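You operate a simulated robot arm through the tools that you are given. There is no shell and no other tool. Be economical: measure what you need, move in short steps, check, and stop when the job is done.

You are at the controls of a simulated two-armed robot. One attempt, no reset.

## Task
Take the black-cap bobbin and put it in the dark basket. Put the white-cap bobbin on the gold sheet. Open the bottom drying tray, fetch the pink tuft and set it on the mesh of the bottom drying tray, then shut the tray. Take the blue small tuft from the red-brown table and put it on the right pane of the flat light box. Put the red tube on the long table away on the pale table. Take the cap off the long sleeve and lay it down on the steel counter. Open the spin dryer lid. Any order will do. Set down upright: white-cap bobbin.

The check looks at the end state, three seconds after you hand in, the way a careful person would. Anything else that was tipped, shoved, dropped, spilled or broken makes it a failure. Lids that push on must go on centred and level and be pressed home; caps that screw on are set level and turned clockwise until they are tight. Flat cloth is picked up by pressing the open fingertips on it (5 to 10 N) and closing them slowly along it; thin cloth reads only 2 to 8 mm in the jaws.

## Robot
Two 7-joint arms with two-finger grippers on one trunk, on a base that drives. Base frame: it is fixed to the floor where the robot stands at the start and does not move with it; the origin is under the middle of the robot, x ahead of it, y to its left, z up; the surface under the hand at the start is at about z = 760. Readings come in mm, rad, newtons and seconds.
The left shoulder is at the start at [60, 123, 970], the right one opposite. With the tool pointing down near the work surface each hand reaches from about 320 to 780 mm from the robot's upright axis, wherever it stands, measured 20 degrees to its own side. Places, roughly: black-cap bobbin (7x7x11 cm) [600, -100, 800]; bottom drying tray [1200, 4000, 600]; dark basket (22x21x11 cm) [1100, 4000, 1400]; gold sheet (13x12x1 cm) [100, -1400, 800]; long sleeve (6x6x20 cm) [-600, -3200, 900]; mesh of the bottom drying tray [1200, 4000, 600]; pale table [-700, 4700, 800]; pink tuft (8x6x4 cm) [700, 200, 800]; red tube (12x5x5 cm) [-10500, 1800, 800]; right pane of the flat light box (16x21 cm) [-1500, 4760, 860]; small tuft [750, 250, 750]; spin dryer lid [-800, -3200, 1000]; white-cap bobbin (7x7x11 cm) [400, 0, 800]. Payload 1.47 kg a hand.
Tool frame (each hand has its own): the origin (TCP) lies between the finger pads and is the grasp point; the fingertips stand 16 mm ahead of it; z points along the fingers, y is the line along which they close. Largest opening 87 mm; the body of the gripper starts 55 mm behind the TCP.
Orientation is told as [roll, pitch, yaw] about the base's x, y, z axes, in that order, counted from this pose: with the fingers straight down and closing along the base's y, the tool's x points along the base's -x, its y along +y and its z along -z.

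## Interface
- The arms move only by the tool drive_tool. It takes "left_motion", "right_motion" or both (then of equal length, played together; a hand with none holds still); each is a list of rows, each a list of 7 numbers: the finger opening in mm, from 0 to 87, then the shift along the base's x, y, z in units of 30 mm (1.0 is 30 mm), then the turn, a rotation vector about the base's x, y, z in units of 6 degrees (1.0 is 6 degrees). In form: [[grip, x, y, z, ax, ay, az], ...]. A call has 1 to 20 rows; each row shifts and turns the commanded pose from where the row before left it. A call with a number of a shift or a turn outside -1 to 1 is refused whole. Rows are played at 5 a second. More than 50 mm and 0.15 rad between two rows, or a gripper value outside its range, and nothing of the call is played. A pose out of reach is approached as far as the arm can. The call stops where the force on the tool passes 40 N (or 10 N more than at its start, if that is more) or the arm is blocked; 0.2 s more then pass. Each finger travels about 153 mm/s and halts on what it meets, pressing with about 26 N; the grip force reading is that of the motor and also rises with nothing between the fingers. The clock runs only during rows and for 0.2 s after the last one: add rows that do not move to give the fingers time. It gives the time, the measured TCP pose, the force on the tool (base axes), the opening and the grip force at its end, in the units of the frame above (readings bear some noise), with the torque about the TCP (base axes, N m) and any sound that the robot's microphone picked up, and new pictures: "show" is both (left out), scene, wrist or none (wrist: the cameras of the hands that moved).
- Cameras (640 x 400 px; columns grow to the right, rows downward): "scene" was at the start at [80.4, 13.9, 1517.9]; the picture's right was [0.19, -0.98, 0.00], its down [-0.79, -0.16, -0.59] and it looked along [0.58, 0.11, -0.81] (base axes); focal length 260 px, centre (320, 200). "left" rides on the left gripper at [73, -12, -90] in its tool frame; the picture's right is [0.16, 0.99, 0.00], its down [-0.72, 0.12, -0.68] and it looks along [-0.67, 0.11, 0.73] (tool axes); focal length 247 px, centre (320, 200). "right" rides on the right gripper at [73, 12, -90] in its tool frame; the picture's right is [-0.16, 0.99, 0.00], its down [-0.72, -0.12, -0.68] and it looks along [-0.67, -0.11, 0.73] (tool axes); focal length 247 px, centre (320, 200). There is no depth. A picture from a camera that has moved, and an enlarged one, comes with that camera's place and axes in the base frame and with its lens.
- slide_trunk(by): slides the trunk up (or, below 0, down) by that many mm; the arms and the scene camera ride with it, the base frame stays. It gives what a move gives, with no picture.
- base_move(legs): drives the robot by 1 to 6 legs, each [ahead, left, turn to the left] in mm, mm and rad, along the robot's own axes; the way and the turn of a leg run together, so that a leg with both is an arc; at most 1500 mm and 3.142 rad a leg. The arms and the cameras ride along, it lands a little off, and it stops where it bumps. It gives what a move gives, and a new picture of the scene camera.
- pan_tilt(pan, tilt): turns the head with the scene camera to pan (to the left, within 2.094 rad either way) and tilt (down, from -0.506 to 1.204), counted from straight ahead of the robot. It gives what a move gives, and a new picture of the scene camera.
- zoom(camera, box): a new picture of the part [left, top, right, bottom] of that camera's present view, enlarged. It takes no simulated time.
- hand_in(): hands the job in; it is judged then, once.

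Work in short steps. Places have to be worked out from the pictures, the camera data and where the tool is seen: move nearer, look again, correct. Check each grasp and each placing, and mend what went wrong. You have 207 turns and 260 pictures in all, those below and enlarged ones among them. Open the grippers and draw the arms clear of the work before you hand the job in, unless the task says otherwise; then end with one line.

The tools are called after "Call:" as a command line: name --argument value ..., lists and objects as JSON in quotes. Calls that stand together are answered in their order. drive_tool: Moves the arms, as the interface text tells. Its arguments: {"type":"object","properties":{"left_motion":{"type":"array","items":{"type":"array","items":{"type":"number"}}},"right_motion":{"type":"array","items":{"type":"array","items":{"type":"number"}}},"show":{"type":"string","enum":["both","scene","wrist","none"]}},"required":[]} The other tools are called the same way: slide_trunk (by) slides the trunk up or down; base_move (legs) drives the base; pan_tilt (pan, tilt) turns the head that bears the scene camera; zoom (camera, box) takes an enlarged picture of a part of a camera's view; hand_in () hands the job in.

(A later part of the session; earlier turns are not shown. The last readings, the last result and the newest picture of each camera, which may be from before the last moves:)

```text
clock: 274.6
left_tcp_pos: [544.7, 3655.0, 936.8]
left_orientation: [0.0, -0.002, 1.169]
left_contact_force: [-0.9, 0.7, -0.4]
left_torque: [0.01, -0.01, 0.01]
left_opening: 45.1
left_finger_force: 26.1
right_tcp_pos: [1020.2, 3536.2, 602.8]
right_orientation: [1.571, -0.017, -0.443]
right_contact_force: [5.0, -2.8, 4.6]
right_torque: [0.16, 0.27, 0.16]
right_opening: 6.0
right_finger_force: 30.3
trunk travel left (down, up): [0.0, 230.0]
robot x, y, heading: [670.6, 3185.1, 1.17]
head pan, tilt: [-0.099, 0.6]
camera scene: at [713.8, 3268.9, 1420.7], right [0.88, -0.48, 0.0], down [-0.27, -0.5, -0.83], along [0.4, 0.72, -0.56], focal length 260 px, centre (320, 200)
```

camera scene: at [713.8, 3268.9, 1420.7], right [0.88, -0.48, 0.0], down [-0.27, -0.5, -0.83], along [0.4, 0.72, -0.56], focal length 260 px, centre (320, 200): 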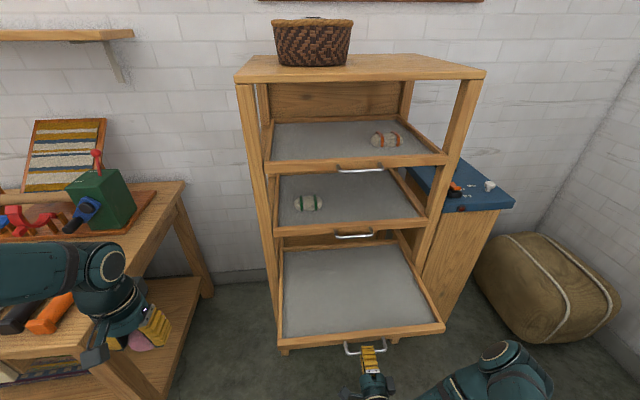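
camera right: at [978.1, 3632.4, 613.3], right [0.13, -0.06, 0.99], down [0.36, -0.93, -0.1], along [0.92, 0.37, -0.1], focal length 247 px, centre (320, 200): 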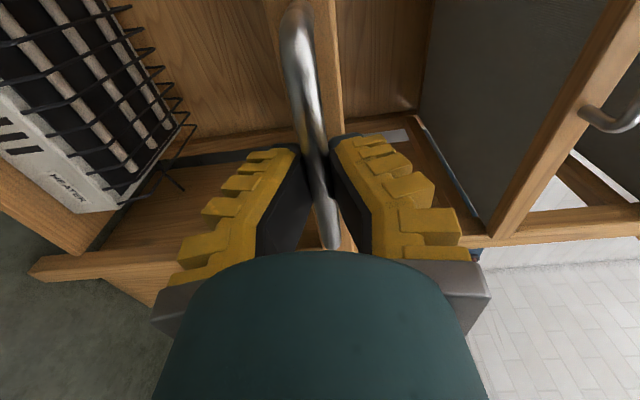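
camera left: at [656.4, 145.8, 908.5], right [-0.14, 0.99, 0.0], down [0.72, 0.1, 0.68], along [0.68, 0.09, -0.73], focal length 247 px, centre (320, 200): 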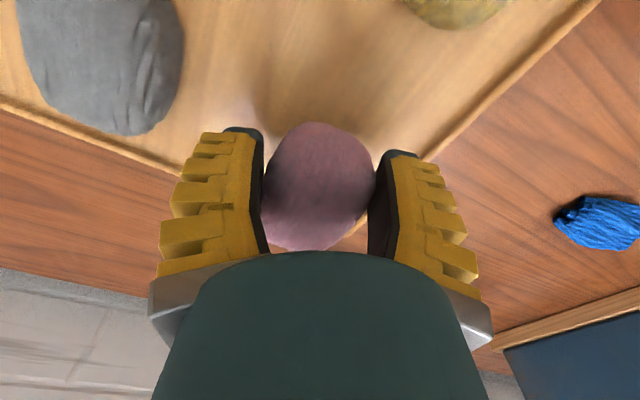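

The tray is about 240 mm open. Keeping the right hand on the handle, I'm bringing the left hand with the tuft over the open mesh.

Call:
drive_tool --left_motion '[[35, 0.893, 0.127, 0, 0, 0, 0], [35, 0.893, 0.127, 0, 0, 0, 0], [35, 0.893, 0.127, 0, 0, 0, 0], [35, 0.893, 0.127, 0, 0, 0, 0], [35, 0.893, 0.127, 0, 0, 0, 0], [35, 0.893, 0.127, 0, 0, 0, 0], [35, 0.893, 0.127, 0, 0, 0, 0], [35, 0.893, 0.127, 0, 0, 0, 0], [35, 0.893, 0.127, 0, 0, 0, 0], [35, 0.893, 0.127, 0, 0, 0, 0], [35, 0.893, 0.127, 0, 0, 0, 0], [35, 0.893, 0.127, 0, 0, 0, 0], [35, 0.893, 0.127, 0, 0, 0, 0], [35, 0.893, 0.127, 0, 0, 0, 0], [35, 0.893, 0.127, -0.5, 0, 0, 0]]' --show "both"

```text
clock: 277.8
left_tcp_pos: [946.1, 3711.2, 920.5]
left_orientation: [-0.001, -0.003, 1.171]
left_contact_force: [-0.1, 0.4, -0.5]
left_torque: [0.01, -0.01, 0.05]
left_opening: 45.2
left_finger_force: 25.9
right_tcp_pos: [1021.3, 3537.0, 602.9]
right_orientation: [1.572, -0.018, -0.444]
right_contact_force: [13.3, -4.5, -2.3]
right_torque: [0.15, 0.27, 0.21]
right_opening: 6.2
right_finger_force: 30.1
trunk travel left (down, up): [0.0, 230.0]
robot x, y, heading: [664.8, 3184.6, 1.171]
head pan, tilt: [-0.099, 0.6]
camera scene: at [714.4, 3269.2, 1420.7], right [0.88, -0.48, 0.0], down [-0.27, -0.5, -0.82], along [0.4, 0.72, -0.57], focal length 260 px, centre (320, 200)
camera left: at [930.3, 3639.7, 1010.5], right [-0.97, 0.24, 0.0], down [0.18, 0.71, 0.68], along [0.16, 0.66, -0.73], focal length 247 px, centre (320, 200)
```

scene: 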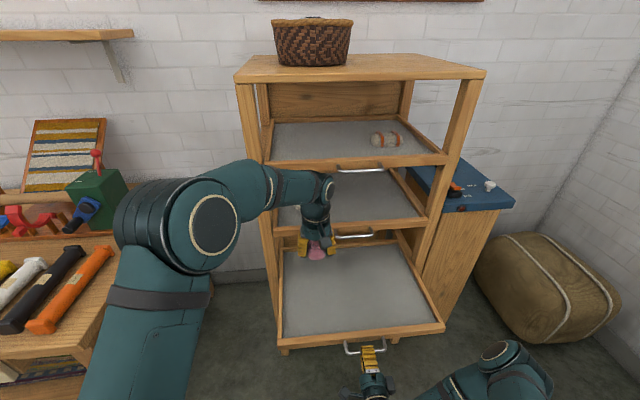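
left: 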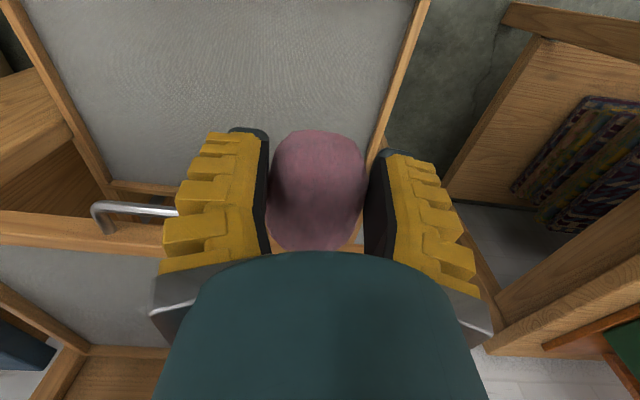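

The tuft is over the mesh, clear of the rails. I'm lowering to about 60 mm above the mesh.

Call:
drive_tool --left_motion '[[35, 0, 0, -0.9, 0, 0, 0], [35, 0, 0, -0.9, 0, 0, 0], [35, 0, 0, -0.9, 0, 0, 0], [35, 0, 0, -0.9, 0, 0, 0], [35, 0, 0, -0.9, 0, 0, 0], [35, 0, 0, -0.9, 0, 0, 0], [35, 0, 0, -0.9, 0, 0, 0], [35, 0, 0, -0.9, 0, 0, 0], [35, 0, 0, -0.9, 0, 0, 0]]' --show "both"

```text
clock: 279.8
left_tcp_pos: [946.7, 3713.8, 678.9]
left_orientation: [-0.001, -0.001, 1.172]
left_contact_force: [0.4, 0.5, 0.1]
left_torque: [-0.03, 0.03, 0.01]
left_opening: 45.1
left_finger_force: 25.7
right_tcp_pos: [1021.5, 3536.7, 603.1]
right_orientation: [1.572, -0.016, -0.443]
right_contact_force: [10.0, -3.2, -3.5]
right_torque: [0.07, 0.22, -0.14]
right_opening: 6.0
right_finger_force: 30.0
trunk travel left (down, up): [0.0, 230.0]
robot x, y, heading: [670.3, 3183.2, 1.17]
head pan, tilt: [-0.099, 0.6]
camera scene: at [714.3, 3269.3, 1420.7], right [0.88, -0.48, 0.0], down [-0.27, -0.5, -0.82], along [0.4, 0.72, -0.57], focal length 260 px, centre (320, 200)
camera left: at [930.7, 3641.7, 768.3], right [-0.97, 0.24, 0.0], down [0.17, 0.71, 0.68], along [0.16, 0.66, -0.73], focal length 247 px, centre (320, 200)
```

scene: 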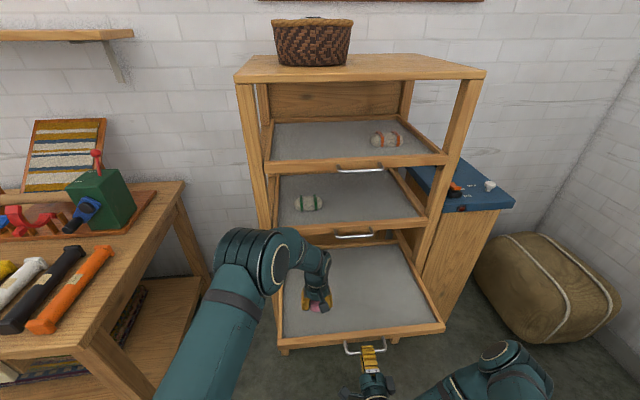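
left: 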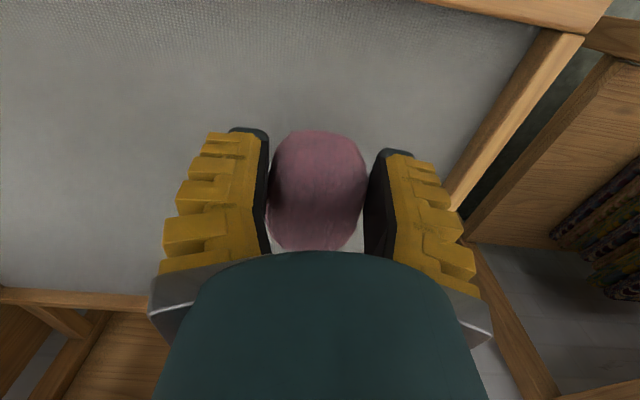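

Call:
drive_tool --left_motion '[[35, 0, 0, -0.5, 0, 0, 0], [35, 0, 0, -0.4, 0, 0, 0], [35, 0, 0, -0.3, 0, 0, 0], [35, 0, 0, -0.2, 0, 0, 0], [35, 0, 0, -0.15, 0, 0, 0], [35, 0, 0, 0, 0, 0, 0]]' --show "wrist"

```text
clock: 281.2
left_tcp_pos: [948.4, 3713.0, 630.4]
left_orientation: [0.001, 0.0, 1.17]
left_contact_force: [-0.1, 0.9, 0.5]
left_torque: [-0.01, -0.02, -0.01]
left_opening: 45.0
left_finger_force: 25.7
right_tcp_pos: [1020.4, 3537.3, 603.5]
right_orientation: [1.572, -0.018, -0.44]
right_contact_force: [9.9, -3.9, -2.3]
right_torque: [0.11, 0.31, -0.1]
right_opening: 5.9
right_finger_force: 30.3
trunk travel left (down, up): [0.0, 230.0]
robot x, y, heading: [666.6, 3184.9, 1.168]
head pan, tilt: [-0.099, 0.6]
camera left: at [931.2, 3640.3, 721.2], right [-0.97, 0.24, 0.0], down [0.18, 0.71, 0.68], along [0.16, 0.66, -0.73], focal length 247 px, centre (320, 200)
```

left: 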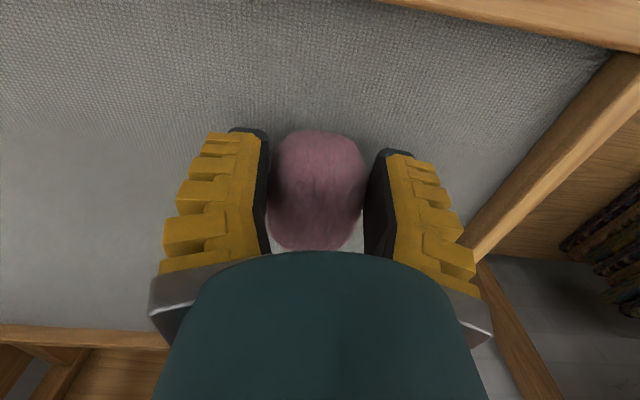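

Call:
drive_tool --left_motion '[[35, 0, 0, -0.15, 0, 0, 0], [35, 0, 0, -0.15, 0, 0, 0], [35, 0, 0, -0.1, 0, 0, 0], [35, 0, 0, -0.1, 0, 0, 0], [35, 0, 0, -0.1, 0, 0, 0], [35, 0, 0, 0, 0, 0, 0]]' --show "none"

```text
clock: 282.6
left_tcp_pos: [948.0, 3712.5, 614.9]
left_orientation: [-0.002, -0.005, 1.169]
left_contact_force: [0.1, 0.0, 25.7]
left_torque: [0.01, 0.11, 0.05]
left_opening: 51.4
left_finger_force: 26.0
right_tcp_pos: [1020.2, 3535.9, 603.1]
right_orientation: [1.57, -0.019, -0.441]
right_contact_force: [8.1, -2.1, -15.0]
right_torque: [0.02, 0.33, -0.2]
right_opening: 6.2
right_finger_force: 29.8
trunk travel left (down, up): [0.0, 230.0]
robot x, y, heading: [668.0, 3182.3, 1.169]
head pan, tilt: [-0.099, 0.6]
```

The tuft touches the mesh (26 N). I'll ease up, open, and rise.

Call:
drive_tool --left_motion '[[45, 0, 0, 0.12, 0, 0, 0], [55, 0, 0, 0, 0, 0, 0], [65, 0, 0, 0, 0, 0, 0], [78, 0, 0, 0, 0, 0, 0], [87, 0, 0, 0.1, 0, 0, 0], [87, 0, 0, 0.4, 0, 0, 0], [87, 0, 0, 0.8, 0, 0, 0], [87, 0, 0, 0.9, 0, 0, 0], [87, 0, 0, 0.9, 0, 0, 0], [87, 0, 0, 0.9, 0, 0, 0], [87, 0, 0, 0.9, 0, 0, 0], [87, 0, 0, 0.9, 0, 0, 0], [87, 0, 0, 0.9, 0, 0, 0], [87, 0, 0, 0.9, 0, 0, 0], [87, 0, 0, 0.9, 0, 0, 0]]' --show "both"

```text
clock: 285.8
left_tcp_pos: [948.1, 3713.4, 871.6]
left_orientation: [0.001, -0.003, 1.168]
left_contact_force: [0.1, 0.2, 0.4]
left_torque: [0.02, -0.01, -0.02]
left_opening: 86.9
left_finger_force: 0.0
right_tcp_pos: [1019.2, 3537.4, 603.2]
right_orientation: [1.569, -0.017, -0.442]
right_contact_force: [4.2, -3.4, -2.9]
right_torque: [0.05, 0.26, -0.11]
right_opening: 6.3
right_finger_force: 29.8
trunk travel left (down, up): [0.0, 230.0]
robot x, y, heading: [667.6, 3184.8, 1.171]
head pan, tilt: [-0.099, 0.6]
camera scene: at [713.9, 3269.3, 1420.7], right [0.88, -0.48, 0.0], down [-0.27, -0.5, -0.83], along [0.4, 0.72, -0.56], focal length 260 px, centre (320, 200)
camera left: at [930.9, 3640.4, 961.3], right [-0.97, 0.24, 0.0], down [0.18, 0.71, 0.68], along [0.16, 0.66, -0.73], focal length 247 px, centre (320, 200)
```

scene: 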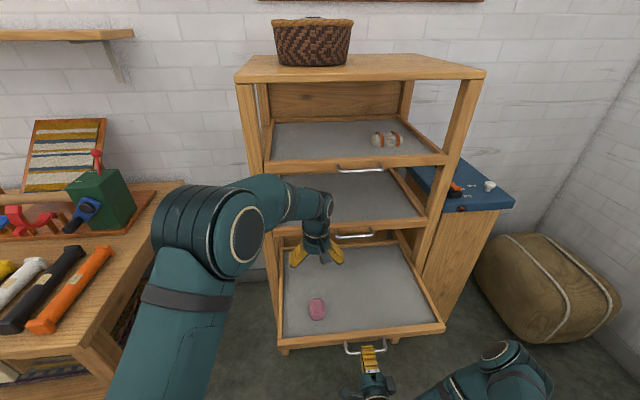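
left: 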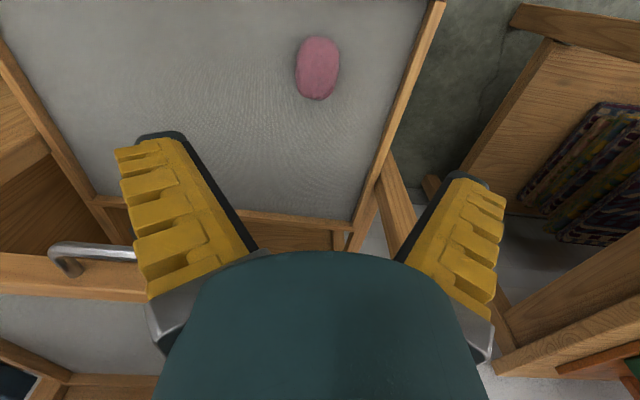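

The pink tuft lies on the mesh. I'm moving the left hand away, then pushing the tray shut with the right hand.

Call:
drive_tool --left_motion '[[87, -0.893, -0.127, 0, 0, 0, 0], [87, -0.893, -0.127, 0, 0, 0, 0], [87, -0.893, -0.127, 0.3, 0, 0, 0], [87, -0.893, -0.127, 0.3, 0, 0, 0], [87, -0.893, -0.127, 0.3, 0, 0, 0], [87, -0.893, -0.127, 0.3, 0, 0, 0], [87, -0.893, -0.127, 0.3, 0, 0, 0], [87, -0.893, -0.127, 0.3, 0, 0, 0], [87, -0.893, -0.127, 0.3, 0, 0, 0], [87, -0.893, -0.127, 0.3, 0, 0, 0], [87, -0.893, -0.127, 0.3, 0, 0, 0]]' --show "none"

Call:
drive_tool --right_motion '[[0, 0.26, 0.61, 0, 0, 0, 0], [0, 0.26, 0.61, 0, 0, 0, 0], [0, 0.26, 0.61, 0, 0, 0, 0], [0, 0.26, 0.61, 0, 0, 0, 0], [0, 0.26, 0.61, 0, 0, 0, 0], [0, 0.26, 0.61, 0, 0, 0, 0], [0, 0.26, 0.61, 0, 0, 0, 0], [0, 0.26, 0.61, 0, 0, 0, 0], [0, 0.26, 0.61, 0, 0, 0, 0], [0, 0.26, 0.61, 0, 0, 0, 0], [0, 0.26, 0.61, 0, 0, 0, 0], [0, 0.2, 0.47, 0, 0, 0, 0]]' --show "both"

```text
clock: 288.2
left_tcp_pos: [653.4, 3672.0, 953.8]
left_orientation: [0.0, -0.002, 1.17]
left_contact_force: [0.2, -0.4, -0.3]
left_torque: [0.0, 0.03, 0.04]
left_opening: 87.2
left_finger_force: 0.1
right_tcp_pos: [1020.1, 3537.5, 601.3]
right_orientation: [1.57, -0.018, -0.442]
right_contact_force: [2.1, -1.1, -2.4]
right_torque: [0.06, 0.18, -0.44]
right_opening: 5.9
right_finger_force: 30.1
trunk travel left (down, up): [0.0, 230.0]
robot x, y, heading: [671.4, 3186.4, 1.169]
head pan, tilt: [-0.099, 0.6]
```

```text
clock: 290.8
left_tcp_pos: [651.4, 3673.2, 953.3]
left_orientation: [-0.001, -0.001, 1.169]
left_contact_force: [-0.4, 0.3, -0.9]
left_torque: [-0.01, -0.01, -0.03]
left_opening: 87.1
left_finger_force: 0.0
right_tcp_pos: [1110.3, 3753.2, 603.4]
right_orientation: [1.57, -0.019, -0.442]
right_contact_force: [-2.3, 2.0, 4.8]
right_torque: [0.09, 0.19, 0.12]
right_opening: 6.1
right_finger_force: 30.0
trunk travel left (down, up): [0.0, 230.0]
robot x, y, heading: [671.5, 3180.9, 1.17]
head pan, tilt: [-0.099, 0.6]
camera scene: at [713.0, 3269.2, 1420.8], right [0.88, -0.48, 0.0], down [-0.27, -0.5, -0.83], along [0.4, 0.72, -0.56], focal length 260 px, centre (320, 200)
camera right: at [1007.1, 3702.7, 613.1], right [0.13, -0.06, 0.99], down [0.37, -0.92, -0.1], along [0.92, 0.38, -0.1], focal length 247 px, centre (320, 200)
```

scene: 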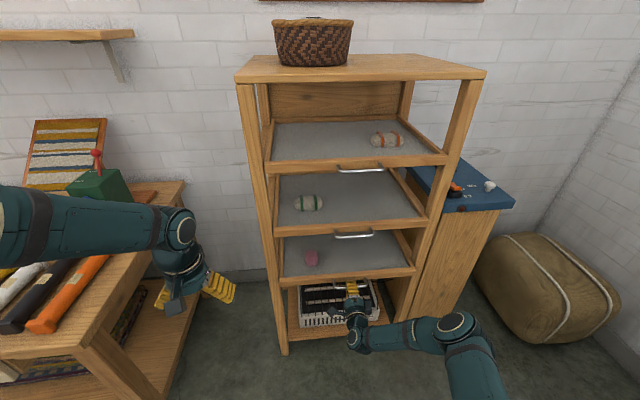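
right: 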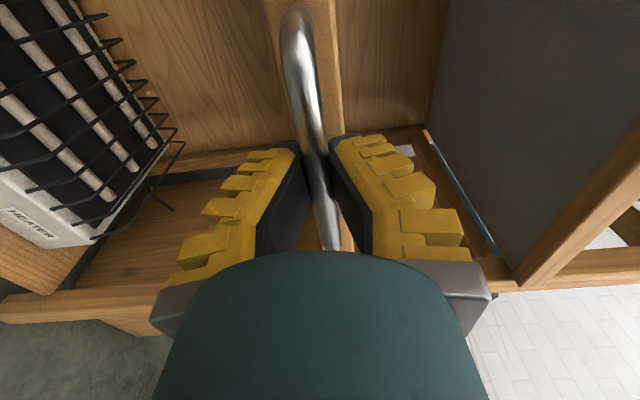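

About 14 mm remains. I'm pushing on until it stops.

Call:
drive_tool --right_motion '[[0, 0.13, 0.3, 0, 0, 0, 0], [0, 0.1, 0.24, 0, 0, 0, 0], [0, 0.08, 0.18, 0, 0, 0, 0], [0, 0.05, 0.12, 0, 0, 0, 0]]' --show "none"

```text
clock: 291.8
left_tcp_pos: [653.7, 3671.2, 953.0]
left_orientation: [-0.002, -0.001, 1.169]
left_contact_force: [0.1, 0.7, 0.0]
left_torque: [0.01, -0.01, 0.01]
left_opening: 87.3
left_finger_force: 0.0
right_tcp_pos: [1122.3, 3775.3, 602.0]
right_orientation: [1.572, -0.02, -0.445]
right_contact_force: [-0.5, -0.6, 0.1]
right_torque: [-0.01, -0.02, 0.03]
right_opening: 0.1
right_finger_force: 28.2
trunk travel left (down, up): [0.0, 230.0]
robot x, y, heading: [671.1, 3184.1, 1.167]
head pan, tilt: [-0.099, 0.6]
```

The fingers have come off the bar. I'll look at the state.

Call:
zoom --camera "right" --box '[0, 0, 640, 400]'

Call:
zoom --camera "scene" --box '[230, 140, 470, 360]'

```text
1.00 times, centred on (320, 200) of right (not enlarged: the box is as wide or as high as the picture)
camera zoom: at [1019.3, 3727.1, 612.2], right [0.13, -0.06, 0.99], down [0.36, -0.93, -0.1], along [0.92, 0.37, -0.1], focal length 247 px, centre (320, 200)
```

zoom: 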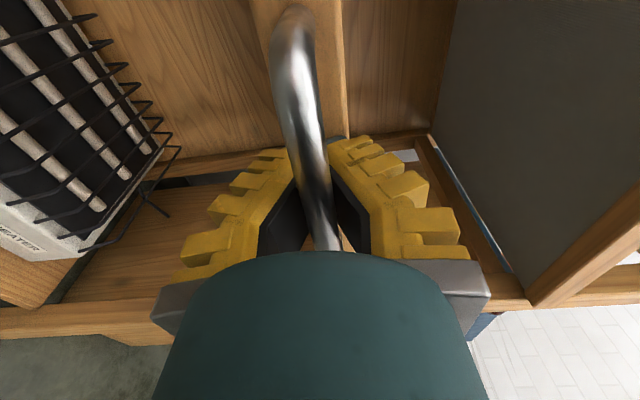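

```text
1.82 times, centred on (350, 250) of scene
camera zoom: at [713.5, 3269.5, 1420.7], right [0.88, -0.48, 0.0], down [-0.27, -0.5, -0.83], along [0.4, 0.72, -0.56], focal length 474 px, centre (266, 109)
```

zoom: 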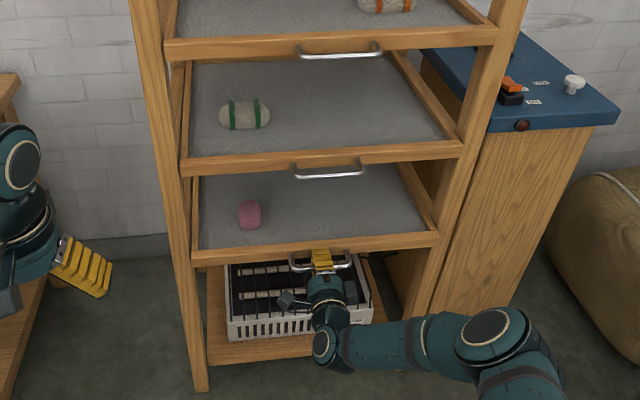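

The tray looks shut or almost. I'll open, back off, and press with closed fingers against the handle to make sure.

Call:
drive_tool --right_motion '[[30, 0, 0, 0, 0, 0, 0], [45, 0, 0, 0, 0, 0, 0], [45, -0.26, -0.61, 0, 0, 0, 0], [45, -0.26, -0.61, 0, 0, 0, 0], [45, -0.26, -0.61, 0, 0, 0, 0], [0, 0, 0, 0, 0, 0, 0], [0, 0, 0, 0, 0, 0, 0], [0, 0.15, 0.36, 0, 0, 0, 0], [0, 0.13, 0.3, 0, 0, 0, 0], [0, 0.1, 0.24, 0, 0, 0, 0], [0, 0.1, 0.24, 0, 0, 0, 0], [0, 0.08, 0.18, 0, 0, 0, 0]]' --show "both"

```text
clock: 294.3
left_tcp_pos: [652.4, 3668.7, 953.5]
left_orientation: [0.0, -0.003, 1.168]
left_contact_force: [-0.2, 0.4, 0.7]
left_torque: [0.0, -0.04, 0.01]
left_opening: 86.8
left_finger_force: 0.1
right_tcp_pos: [1111.8, 3754.3, 602.3]
right_orientation: [1.57, -0.018, -0.442]
right_contact_force: [-8.0, -21.6, 12.9]
right_torque: [0.23, 0.1, -0.01]
right_opening: 6.1
right_finger_force: 28.9
trunk travel left (down, up): [0.0, 230.0]
robot x, y, heading: [667.4, 3182.2, 1.167]
head pan, tilt: [-0.099, 0.6]
stopped in row 12 (right hand): the force on the tool passed its limit at 49 N (the readings are from after the stop); the commanded pose is now the measured one
camera scene: at [711.9, 3265.9, 1421.1], right [0.88, -0.48, 0.0], down [-0.27, -0.49, -0.83], along [0.4, 0.72, -0.56], focal length 260 px, centre (320, 200)
camera right: at [1009.3, 3704.9, 612.9], right [0.13, -0.06, 0.99], down [0.36, -0.93, -0.1], along [0.92, 0.37, -0.1], focal length 247 px, centre (320, 200)
```

scene: 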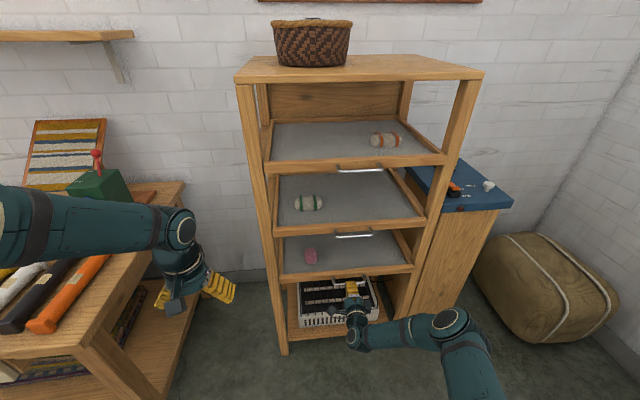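
right: 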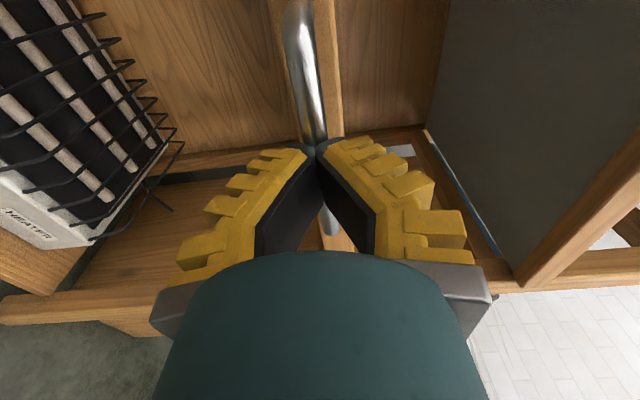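

It stopped against 49 N, so the tray is shut. I'm retracting the right hand and turning it back downwards.

Call:
drive_tool --right_motion '[[0, -0.26, -0.61, 0, 0, 0, 0], [0, -0.3, -0.71, 0, 0, 0, 0], [0, -0.3, -0.71, 0, 0, 0, 0], [20, -0.3, -0.71, 0, 0, 0, 0], [40, -0.3, -0.71, 0, 0, 0, 0], [60, -0.3, -0.71, 0, 0, 0, 0], [87, 0, 0, 1, -0.756, -0.307, 0.577], [87, 0, 0, 1, -0.756, -0.307, 0.577], [87, 0, 0, 1, -0.756, -0.307, 0.577], [87, 0, 0, 1, -0.756, -0.307, 0.577], [87, 0, 0, 1, -0.756, -0.307, 0.577], [87, 0, 0, 1, -0.756, -0.307, 0.577], [87, 0, 0, 1, -0.756, -0.307, 0.577], [87, 0, 0, 1, -0.756, -0.307, 0.577], [87, 0, 0, 1, -0.756, -0.307, 0.577], [87, 0, 0, 1, -0.756, -0.307, 0.577]]' --show "none"

Call:
drive_tool --right_motion '[[87, -0.1, 0, 0.6, -0.756, -0.307, 0.577], [87, -0.1, 0, 0.6, -0.756, -0.307, 0.577], [87, -0.1, 0, 0.6, -0.756, -0.307, 0.577], [87, -0.1, 0, 0.6, -0.756, -0.307, 0.577], [87, -0.1, 0, 0.6, -0.756, -0.307, 0.577], [87, -0.1, 0, 0.6, -0.756, -0.307, 0.577], [87, -0.1, 0, 0.6, -0.756, -0.307, 0.577], [87, -0.1, 0, 0.6, -0.756, -0.307, 0.577], [87, -0.1, 0, 0.6, -0.756, -0.307, 0.577], [87, -0.1, 0, 0.6, -0.756, -0.307, 0.577]]' --show "scene"

```text
clock: 297.7
left_tcp_pos: [652.3, 3670.8, 952.2]
left_orientation: [-0.002, -0.001, 1.17]
left_contact_force: [0.2, 1.0, 0.0]
left_torque: [0.03, -0.04, 0.02]
left_opening: 86.9
left_finger_force: 0.0
right_tcp_pos: [1061.0, 3631.8, 902.3]
right_orientation: [0.786, -0.381, 0.366]
right_contact_force: [0.0, 0.1, 0.8]
right_torque: [-0.04, 0.01, 0.01]
right_opening: 87.0
right_finger_force: 0.0
trunk travel left (down, up): [0.0, 230.0]
robot x, y, heading: [668.7, 3181.1, 1.167]
head pan, tilt: [-0.099, 0.6]
```

```text
clock: 299.9
left_tcp_pos: [652.7, 3671.3, 953.3]
left_orientation: [-0.003, -0.002, 1.171]
left_contact_force: [0.7, -0.9, 0.1]
left_torque: [0.0, 0.03, -0.03]
left_opening: 87.1
left_finger_force: 0.0
right_tcp_pos: [1030.0, 3632.6, 1080.5]
right_orientation: [-0.006, -0.039, 1.19]
right_contact_force: [-0.5, -0.1, 0.3]
right_torque: [-0.01, 0.01, -0.01]
right_opening: 86.9
right_finger_force: 0.0
trunk travel left (down, up): [0.0, 230.0]
robot x, y, heading: [670.1, 3181.4, 1.167]
head pan, tilt: [-0.099, 0.6]
camera scene: at [713.1, 3269.0, 1420.7], right [0.88, -0.48, 0.0], down [-0.27, -0.5, -0.83], along [0.4, 0.72, -0.56], focal length 260 px, centre (320, 200)
```

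scene: 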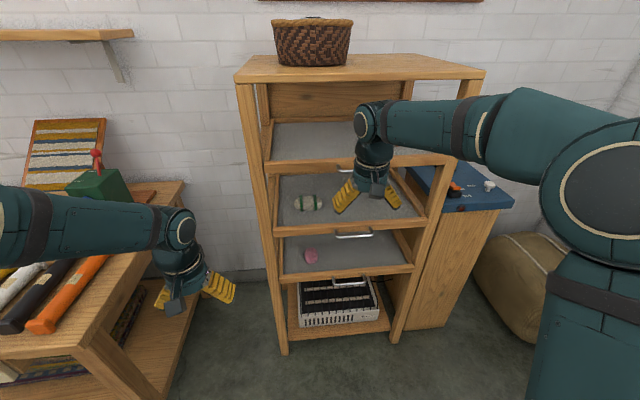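

The tray is shut with the tuft inside. I'm driving back toward the first table for the blue small tuft.

Call:
base_move --legs '[[-1400, 0, 0], [-1300, 0, 0], [0, 0, -1.552]]'

Call:
slide_trunk --by 125

Call:
pan_tilt --pan 0.0 --tilt 0.75

```text
clock: 316.9
left_tcp_pos: [43.8, 721.4, 953.9]
left_orientation: [0.0, -0.003, -0.415]
left_contact_force: [-0.8, 0.2, -0.3]
left_torque: [-0.01, -0.05, 0.03]
left_opening: 87.2
left_finger_force: 0.1
right_tcp_pos: [-1.9, 344.6, 1080.1]
right_orientation: [-0.003, -0.04, -0.4]
right_contact_force: [-0.6, -0.3, -0.3]
right_torque: [0.0, 0.01, 0.03]
right_opening: 86.8
right_finger_force: 0.0
trunk travel left (down, up): [0.0, 230.0]
robot x, y, heading: [-450.5, 714.1, -0.42]
head pan, tilt: [-0.099, 0.6]
camera scene: at [-360.5, 665.7, 1420.7], right [-0.49, -0.87, 0.0], down [-0.49, 0.28, -0.83], along [0.72, -0.41, -0.56], focal length 260 px, centre (320, 200)
```

scene: 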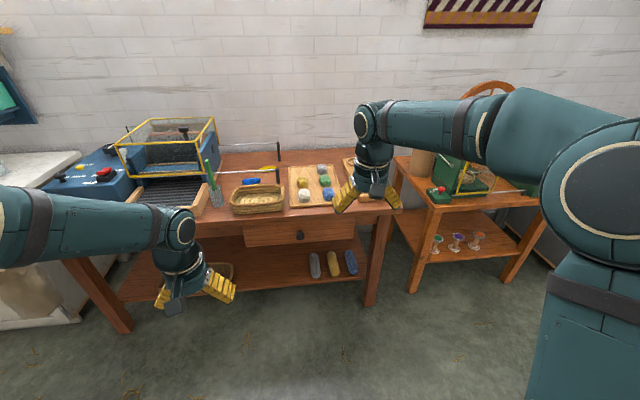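

```text
clock: 318.4
left_tcp_pos: [43.0, 721.3, 1077.7]
left_orientation: [-0.001, -0.001, -0.417]
left_contact_force: [0.0, -1.2, 0.3]
left_torque: [-0.01, -0.01, -0.02]
left_opening: 87.2
left_finger_force: 0.2
right_tcp_pos: [-0.7, 345.0, 1204.6]
right_orientation: [-0.004, -0.041, -0.397]
right_contact_force: [0.1, 0.6, 0.3]
right_torque: [-0.01, 0.0, 0.01]
right_opening: 87.0
right_finger_force: 0.0
trunk travel left (down, up): [-125.0, 105.0]
robot x, y, heading: [-445.4, 716.5, -0.416]
head pan, tilt: [-0.099, 0.6]
```

```text
clock: 319.1
left_tcp_pos: [43.8, 721.4, 1077.8]
left_orientation: [0.0, -0.002, -0.418]
left_contact_force: [0.0, 0.5, -0.2]
left_torque: [-0.02, 0.0, -0.01]
left_opening: 86.9
left_finger_force: 0.1
right_tcp_pos: [-1.4, 344.1, 1205.2]
right_orientation: [-0.003, -0.041, -0.398]
right_contact_force: [-0.6, -0.4, 0.0]
right_torque: [0.01, 0.01, 0.0]
right_opening: 87.0
right_finger_force: 0.2
trunk travel left (down, up): [-125.0, 105.0]
robot x, y, heading: [-447.8, 713.6, -0.415]
head pan, tilt: [0.0, 0.75]
camera scene: at [-361.6, 675.9, 1532.9], right [-0.41, -0.91, 0.0], down [-0.62, 0.28, -0.73], along [0.67, -0.3, -0.68], focal length 260 px, centre (320, 200)
```

scene: 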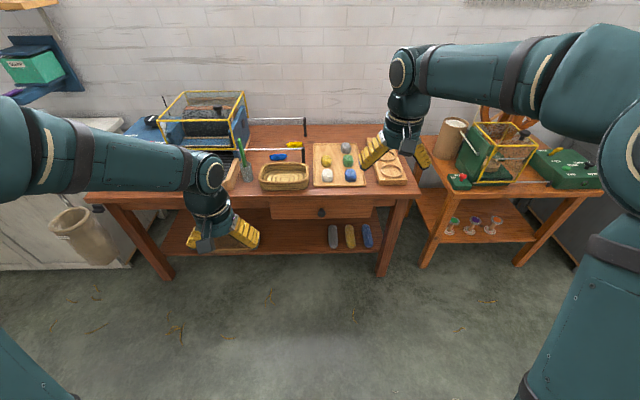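

The table is square ahead; the blue tuft at (783,409) is 275 mm in from its edge. I'm driving in.

Call:
base_move --legs '[[670, 110, 0.02]]'

Call:
pan_tilt --pan 0.15 --tilt 0.95

```text
clock: 322.9
left_tcp_pos: [702.6, 572.6, 1077.6]
left_orientation: [0.0, 0.001, -0.391]
left_contact_force: [0.3, -0.4, 0.5]
left_torque: [0.03, 0.02, 0.02]
left_opening: 87.0
left_finger_force: 0.1
right_tcp_pos: [667.4, 194.1, 1204.5]
right_orientation: [-0.004, -0.043, -0.371]
right_contact_force: [0.2, 0.7, -0.3]
right_torque: [-0.03, 0.0, 0.02]
right_opening: 86.8
right_finger_force: 0.0
trunk travel left (down, up): [-125.0, 105.0]
robot x, y, heading: [214.4, 551.8, -0.388]
head pan, tilt: [0.0, 0.75]
camera scene: at [298.9, 515.9, 1532.8], right [-0.38, -0.92, 0.0], down [-0.63, 0.26, -0.73], along [0.68, -0.28, -0.68], focal length 260 px, centre (320, 200)
```

scene: 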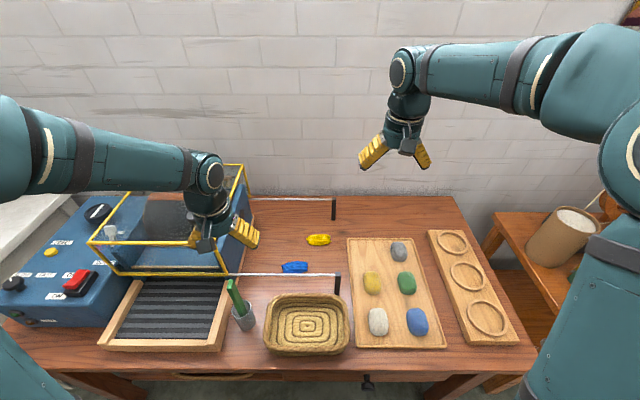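

```text
clock: 323.6
left_tcp_pos: [701.8, 572.0, 1078.0]
left_orientation: [0.0, -0.001, -0.392]
left_contact_force: [0.2, 0.4, 0.4]
left_torque: [0.01, -0.02, 0.01]
left_opening: 87.3
left_finger_force: 0.0
right_tcp_pos: [667.1, 194.8, 1205.0]
right_orientation: [-0.003, -0.041, -0.372]
right_contact_force: [0.6, -0.6, -1.1]
right_torque: [-0.01, 0.03, -0.01]
right_opening: 86.8
right_finger_force: 0.1
trunk travel left (down, up): [-125.0, 105.0]
robot x, y, heading: [215.5, 553.4, -0.395]
head pan, tilt: [0.15, 0.949]
camera scene: at [292.3, 530.3, 1517.4], right [-0.24, -0.97, 0.0], down [-0.79, 0.19, -0.58], along [0.57, -0.14, -0.81], focal length 260 px, centre (320, 200)
```

scene: 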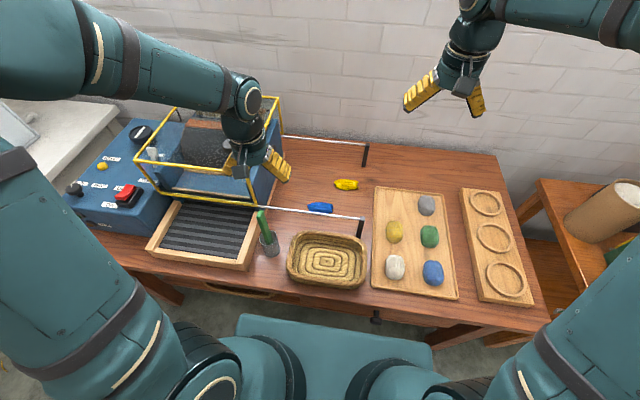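

The blue tuft lies just behind the crank rod. I'll bring the left hand above it for a close look.

Call:
drive_tool --left_motion '[[87, 0.42, -0.78, -0.3, 0, 0, 0], [87, 0.42, -0.78, -0.3, 0, 0, 0], [87, 0.42, -0.78, -0.3, 0, 0, 0], [87, 0.42, -0.78, -0.3, 0, 0, 0], [87, 0.42, -0.78, -0.3, 0, 0, 0], [87, 0.42, -0.78, -0.3, 0, 0, 0], [87, 0.42, -0.78, -0.3, 0, 0, 0]]' --show "both"

```text
clock: 325.2
left_tcp_pos: [791.2, 407.3, 1013.8]
left_orientation: [0.0, -0.001, -0.39]
left_contact_force: [0.4, 0.1, 0.6]
left_torque: [0.02, 0.05, 0.0]
left_opening: 86.9
left_finger_force: 0.1
right_tcp_pos: [667.8, 193.3, 1204.3]
right_orientation: [-0.003, -0.042, -0.373]
right_contact_force: [-0.3, -0.8, -0.7]
right_torque: [0.02, 0.0, -0.02]
right_opening: 87.1
right_finger_force: 0.0
trunk travel left (down, up): [-125.0, 105.0]
robot x, y, heading: [213.2, 551.9, -0.391]
head pan, tilt: [0.15, 0.949]
camera scene: at [293.0, 529.5, 1517.2], right [-0.24, -0.97, 0.0], down [-0.79, 0.19, -0.58], along [0.56, -0.14, -0.81], focal length 260 px, centre (320, 200)
camera left: at [720.8, 424.2, 1103.3], right [0.23, 0.97, 0.0], down [0.71, -0.17, 0.68], along [0.66, -0.16, -0.73], focal length 247 px, centre (320, 200)
```

scene: 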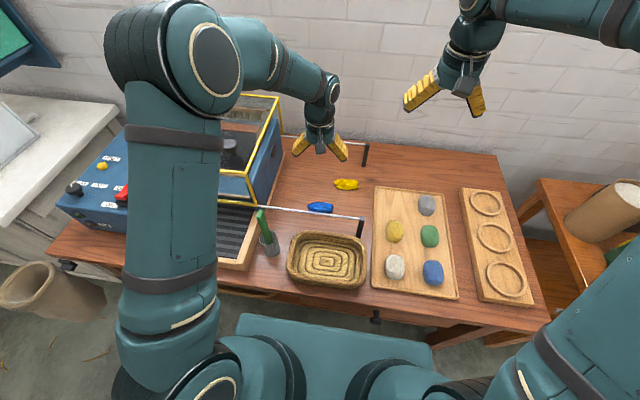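
left: 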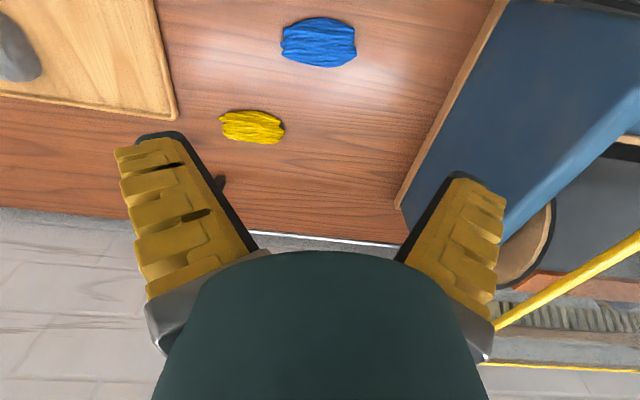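

The tuft is about 84 mm long sideways and 50 mm deep, so I'll turn the hand 90° to grip it across its width.

Call:
drive_tool --left_motion '[[87, 0, 0, 0, 0, 0, 1], [87, 0, 0, 0, 0, 0, 1], [87, 0, 0, 0, 0, 0, 1], [87, 0, 0, 0, 0, 0, 1], [87, 0, 0, 0, 0, 0, 1], [87, 0, 0, 0, 0, 0, 1], [87, 0, 0, 0, 0, 0, 1], [87, 0, 0, 0, 0, 0, 1], [87, 0, 0, 0, 0, 0, 1], [87, 0, 0, 0, 0, 0, 1], [87, 0, 0, 0, 0, 0, 1], [87, 0, 0, 0, 0, 0, 1], [87, 0, 0, 0, 0, 0, 1], [87, 0, 0, 0, 0, 0, 1], [87, 0, 0, 0, 0, 0, 1]]' --show "both"

```text
clock: 328.4
left_tcp_pos: [790.3, 408.1, 1014.7]
left_orientation: [-0.001, 0.0, 1.181]
left_contact_force: [-0.2, 0.3, -0.5]
left_torque: [-0.02, 0.01, -0.01]
left_opening: 87.1
left_finger_force: 0.0
right_tcp_pos: [667.0, 194.1, 1205.5]
right_orientation: [-0.002, -0.042, -0.372]
right_contact_force: [-0.2, 0.3, -1.2]
right_torque: [-0.03, 0.0, 0.0]
right_opening: 87.0
right_finger_force: 0.0
trunk travel left (down, up): [-125.0, 105.0]
robot x, y, heading: [214.4, 552.2, -0.393]
head pan, tilt: [0.15, 0.949]
camera scene: at [292.4, 530.2, 1517.3], right [-0.24, -0.97, 0.0], down [-0.79, 0.19, -0.58], along [0.57, -0.14, -0.81], focal length 260 px, centre (320, 200)
camera left: at [774.4, 335.6, 1104.7], right [-0.97, 0.23, 0.0], down [0.17, 0.71, 0.68], along [0.16, 0.66, -0.73], focal length 247 px, centre (320, 200)
```

scene: 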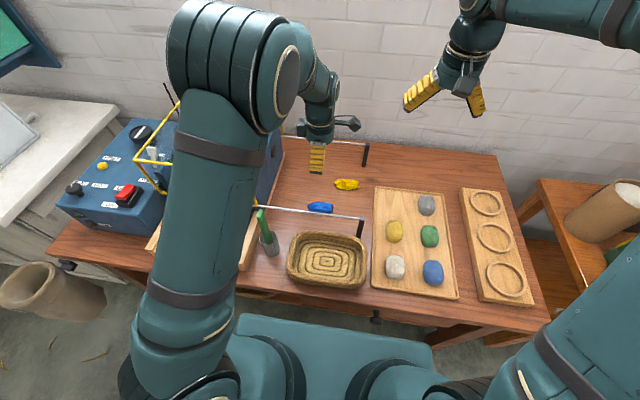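
left: 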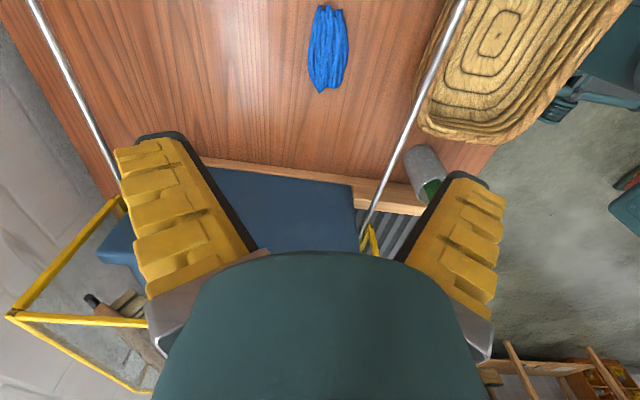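

Triangulated: the rod is 88 mm toward the robot at z≈866, so there's room. I'm centring on (781,402) and lowering.

Call:
drive_tool --left_motion '[[87, -0.3, -0.2, -0.9, 0, 0, 0], [87, 0, 0, -0.9, 0, 0, 0], [87, 0, 0, -0.9, 0, 0, 0], [87, 0, 0, -0.9, 0, 0, 0], [87, 0, 0, -0.9, 0, 0, 0], [87, 0, 0, -0.9, 0, 0, 0], [87, 0, 0, -0.9, 0, 0, 0], [87, 0, 0, -0.7, 0, 0, 0]]' --show "wrist"

```text
clock: 330.2
left_tcp_pos: [782.0, 400.3, 803.8]
left_orientation: [-0.001, -0.002, 1.181]
left_contact_force: [0.4, 0.0, 0.2]
left_torque: [0.0, 0.01, -0.01]
left_opening: 86.9
left_finger_force: 0.0
right_tcp_pos: [666.1, 193.8, 1205.3]
right_orientation: [-0.004, -0.043, -0.372]
right_contact_force: [0.7, 0.3, 0.7]
right_torque: [-0.02, 0.04, 0.0]
right_opening: 86.9
right_finger_force: 0.1
trunk travel left (down, up): [-125.0, 105.0]
robot x, y, heading: [213.8, 550.6, -0.394]
head pan, tilt: [0.15, 0.949]
camera left: at [766.2, 329.2, 893.8], right [-0.97, 0.23, 0.0], down [0.17, 0.71, 0.68], along [0.16, 0.66, -0.73], focal length 247 px, centre (320, 200)
```

left: 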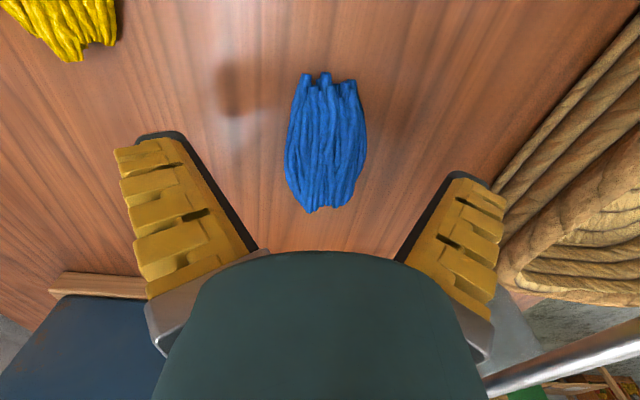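

Perfectly centred. I'm lowering to about 782 and closing softly.

Call:
drive_tool --left_motion '[[87, 0, 0, -0.4, 0, 0, 0], [87, 0, 0, -0.35, 0, 0, 0], [70, 0, 0, 0, 0, 0, 0], [55, 0, 0, 0, 0, 0, 0], [42, 0, 0, 0, 0, 0, 0], [30, 0, 0, 0, 0, 0, 0], [22, 0, 0, 0, 0, 0, 0], [15, 0, 0, 0, 0, 0, 0], [15, 0, 0, 0.3, 0, 0, 0], [15, 0, 0, 0.7, 0, 0, 0]]' --show "wrist"

```text
clock: 332.4
left_tcp_pos: [781.8, 401.5, 811.5]
left_orientation: [0.001, -0.003, 1.181]
left_contact_force: [-1.1, -0.2, -1.1]
left_torque: [0.0, -0.02, -0.01]
left_opening: 33.7
left_finger_force: 26.1
right_tcp_pos: [666.9, 194.0, 1204.9]
right_orientation: [-0.003, -0.04, -0.373]
right_contact_force: [-0.9, 0.5, 0.4]
right_torque: [0.0, 0.03, 0.01]
right_opening: 87.3
right_finger_force: 0.1
trunk travel left (down, up): [-125.0, 105.0]
robot x, y, heading: [217.7, 552.4, -0.394]
head pan, tilt: [0.15, 0.949]
camera left: at [765.1, 330.1, 901.1], right [-0.97, 0.23, 0.0], down [0.17, 0.71, 0.68], along [0.16, 0.66, -0.73], focal length 247 px, centre (320, 200)
```

left: 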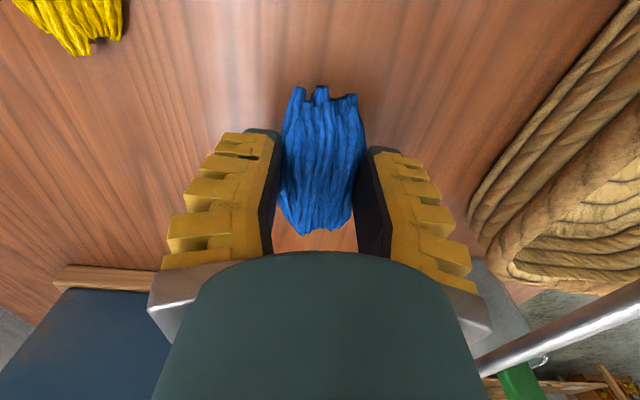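

The blue tuft is gripped and lifted. I'm raising straight up and turning the hand back.

Call:
drive_tool --left_motion '[[15, 0, 0, 0.9, 0, 0, 0], [15, 0, 0, 0.9, 0, 0, 0], [15, 0, 0, 0.9, 0, 0, 0], [15, 0, 0, 0.9, 0, 0, 0], [15, 0, 0, 0.9, 0, 0, 0], [15, 0, 0, 0.9, 0, 0, 0], [15, 0, 0, 0.9, 0, 0, -1], [15, 0, 0, 0.9, 0, 0, -1], [15, 0, 0, 0.9, 0, 0, -1], [15, 0, 0, 0.9, 0, 0, -1], [15, -0.3, 0.3, 0, 0, 0, -1], [15, -0.5, 0.5, 0, 0, 0, -1], [15, -0.5, 0.5, 0, 0, 0, -1], [15, -0.5, 0.5, 0, 0, 0, -1], [15, -0.5, 0.5, 0, 0, 0, -1], [15, -0.5, 0.5, 0, 0, 0, -1], [15, -0.5, 0.5, 0, 0, 0, -1], [15, -0.5, 0.5, 0, 0, 0, -1], [15, -0.5, 0.5, 0, 0, 0, -1], [15, -0.5, 0.5, 0, 0, 0, -1]]' --show "wrist"

Call:
base_move --legs '[[-650, 0, 0]]'

Call:
pan_tilt --pan 1.9 --tilt 0.35

```text
clock: 336.6
left_tcp_pos: [636.3, 545.1, 1081.1]
left_orientation: [-0.001, -0.005, -0.29]
left_contact_force: [-0.1, 0.0, -0.1]
left_torque: [-0.02, -0.02, 0.01]
left_opening: 33.3
left_finger_force: 25.7
right_tcp_pos: [666.3, 195.3, 1206.1]
right_orientation: [-0.004, -0.042, -0.371]
right_contact_force: [-0.5, 0.3, -0.7]
right_torque: [-0.02, -0.04, -0.02]
right_opening: 87.1
right_finger_force: 0.1
trunk travel left (down, up): [-125.0, 105.0]
robot x, y, heading: [213.4, 551.2, -0.397]
head pan, tilt: [0.15, 0.949]
camera left: at [565.2, 555.5, 1171.5], right [0.13, 0.99, 0.0], down [0.73, -0.09, 0.68], along [0.68, -0.09, -0.73], focal length 247 px, centre (320, 200)
```

left: 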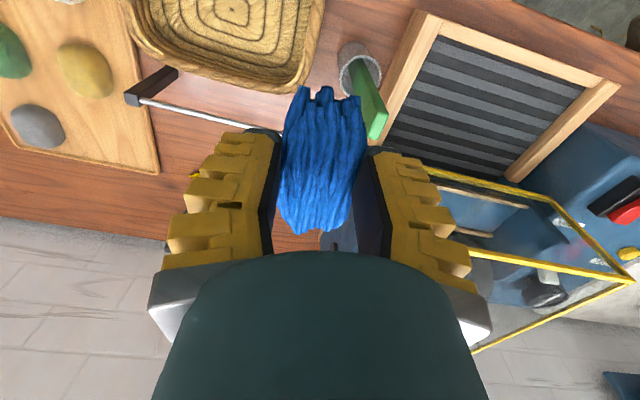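

```text
clock: 340.2
left_tcp_pos: [32.5, 795.9, 1082.3]
left_orientation: [-0.001, -0.003, -0.296]
left_contact_force: [-0.1, -1.0, -0.1]
left_torque: [-0.02, -0.07, 0.01]
left_opening: 33.6
left_finger_force: 26.0
right_tcp_pos: [57.4, 443.4, 1205.2]
right_orientation: [-0.004, -0.042, -0.382]
right_contact_force: [-0.6, -0.1, -1.3]
right_torque: [-0.03, -0.04, 0.02]
right_opening: 87.1
right_finger_force: 0.0
trunk travel left (down, up): [-125.0, 105.0]
robot x, y, heading: [-392.8, 806.2, -0.403]
head pan, tilt: [0.15, 0.949]
camera scene: at [-314.5, 783.7, 1517.3], right [-0.25, -0.97, 0.0], down [-0.79, 0.2, -0.58], along [0.56, -0.15, -0.81], focal length 260 px, centre (320, 200)
```

scene: 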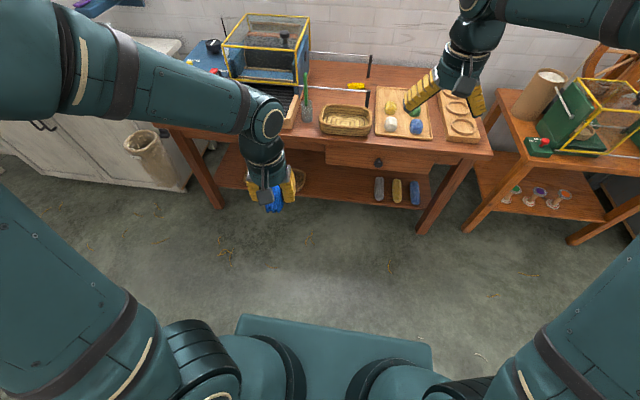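

```text
clock: 342.0
left_tcp_pos: [31.5, 795.2, 1082.3]
left_orientation: [0.001, -0.002, -0.297]
left_contact_force: [0.5, 0.2, -0.3]
left_torque: [-0.01, 0.02, -0.01]
left_opening: 33.6
left_finger_force: 25.9
right_tcp_pos: [57.4, 443.6, 1204.8]
right_orientation: [-0.004, -0.043, -0.381]
right_contact_force: [-0.2, 0.3, 0.2]
right_torque: [-0.01, 0.02, 0.03]
right_opening: 86.9
right_finger_force: 0.1
trunk travel left (down, up): [-125.0, 105.0]
robot x, y, heading: [-395.1, 806.3, -0.405]
head pan, tilt: [1.901, 0.351]
camera scene: at [-377.7, 894.5, 1568.5], right [1.0, -0.07, 0.0], down [-0.02, -0.34, -0.94], along [0.07, 0.94, -0.34], focal length 260 px, centre (320, 200)
```

scene: 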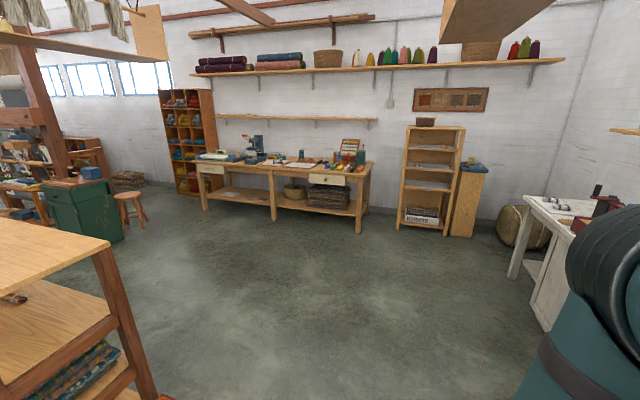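

Call:
zoom --camera "scene" --box '[180, 120, 400, 240]'

```text
2.91 times, centred on (290, 180) of scene
camera zoom: at [-377.7, 894.5, 1568.5], right [1.0, -0.07, 0.0], down [-0.02, -0.34, -0.94], along [0.07, 0.94, -0.34], focal length 758 px, centre (407, 258)
```

zoom: 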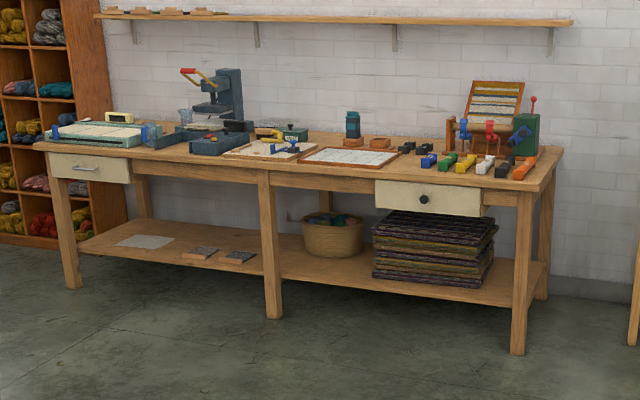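

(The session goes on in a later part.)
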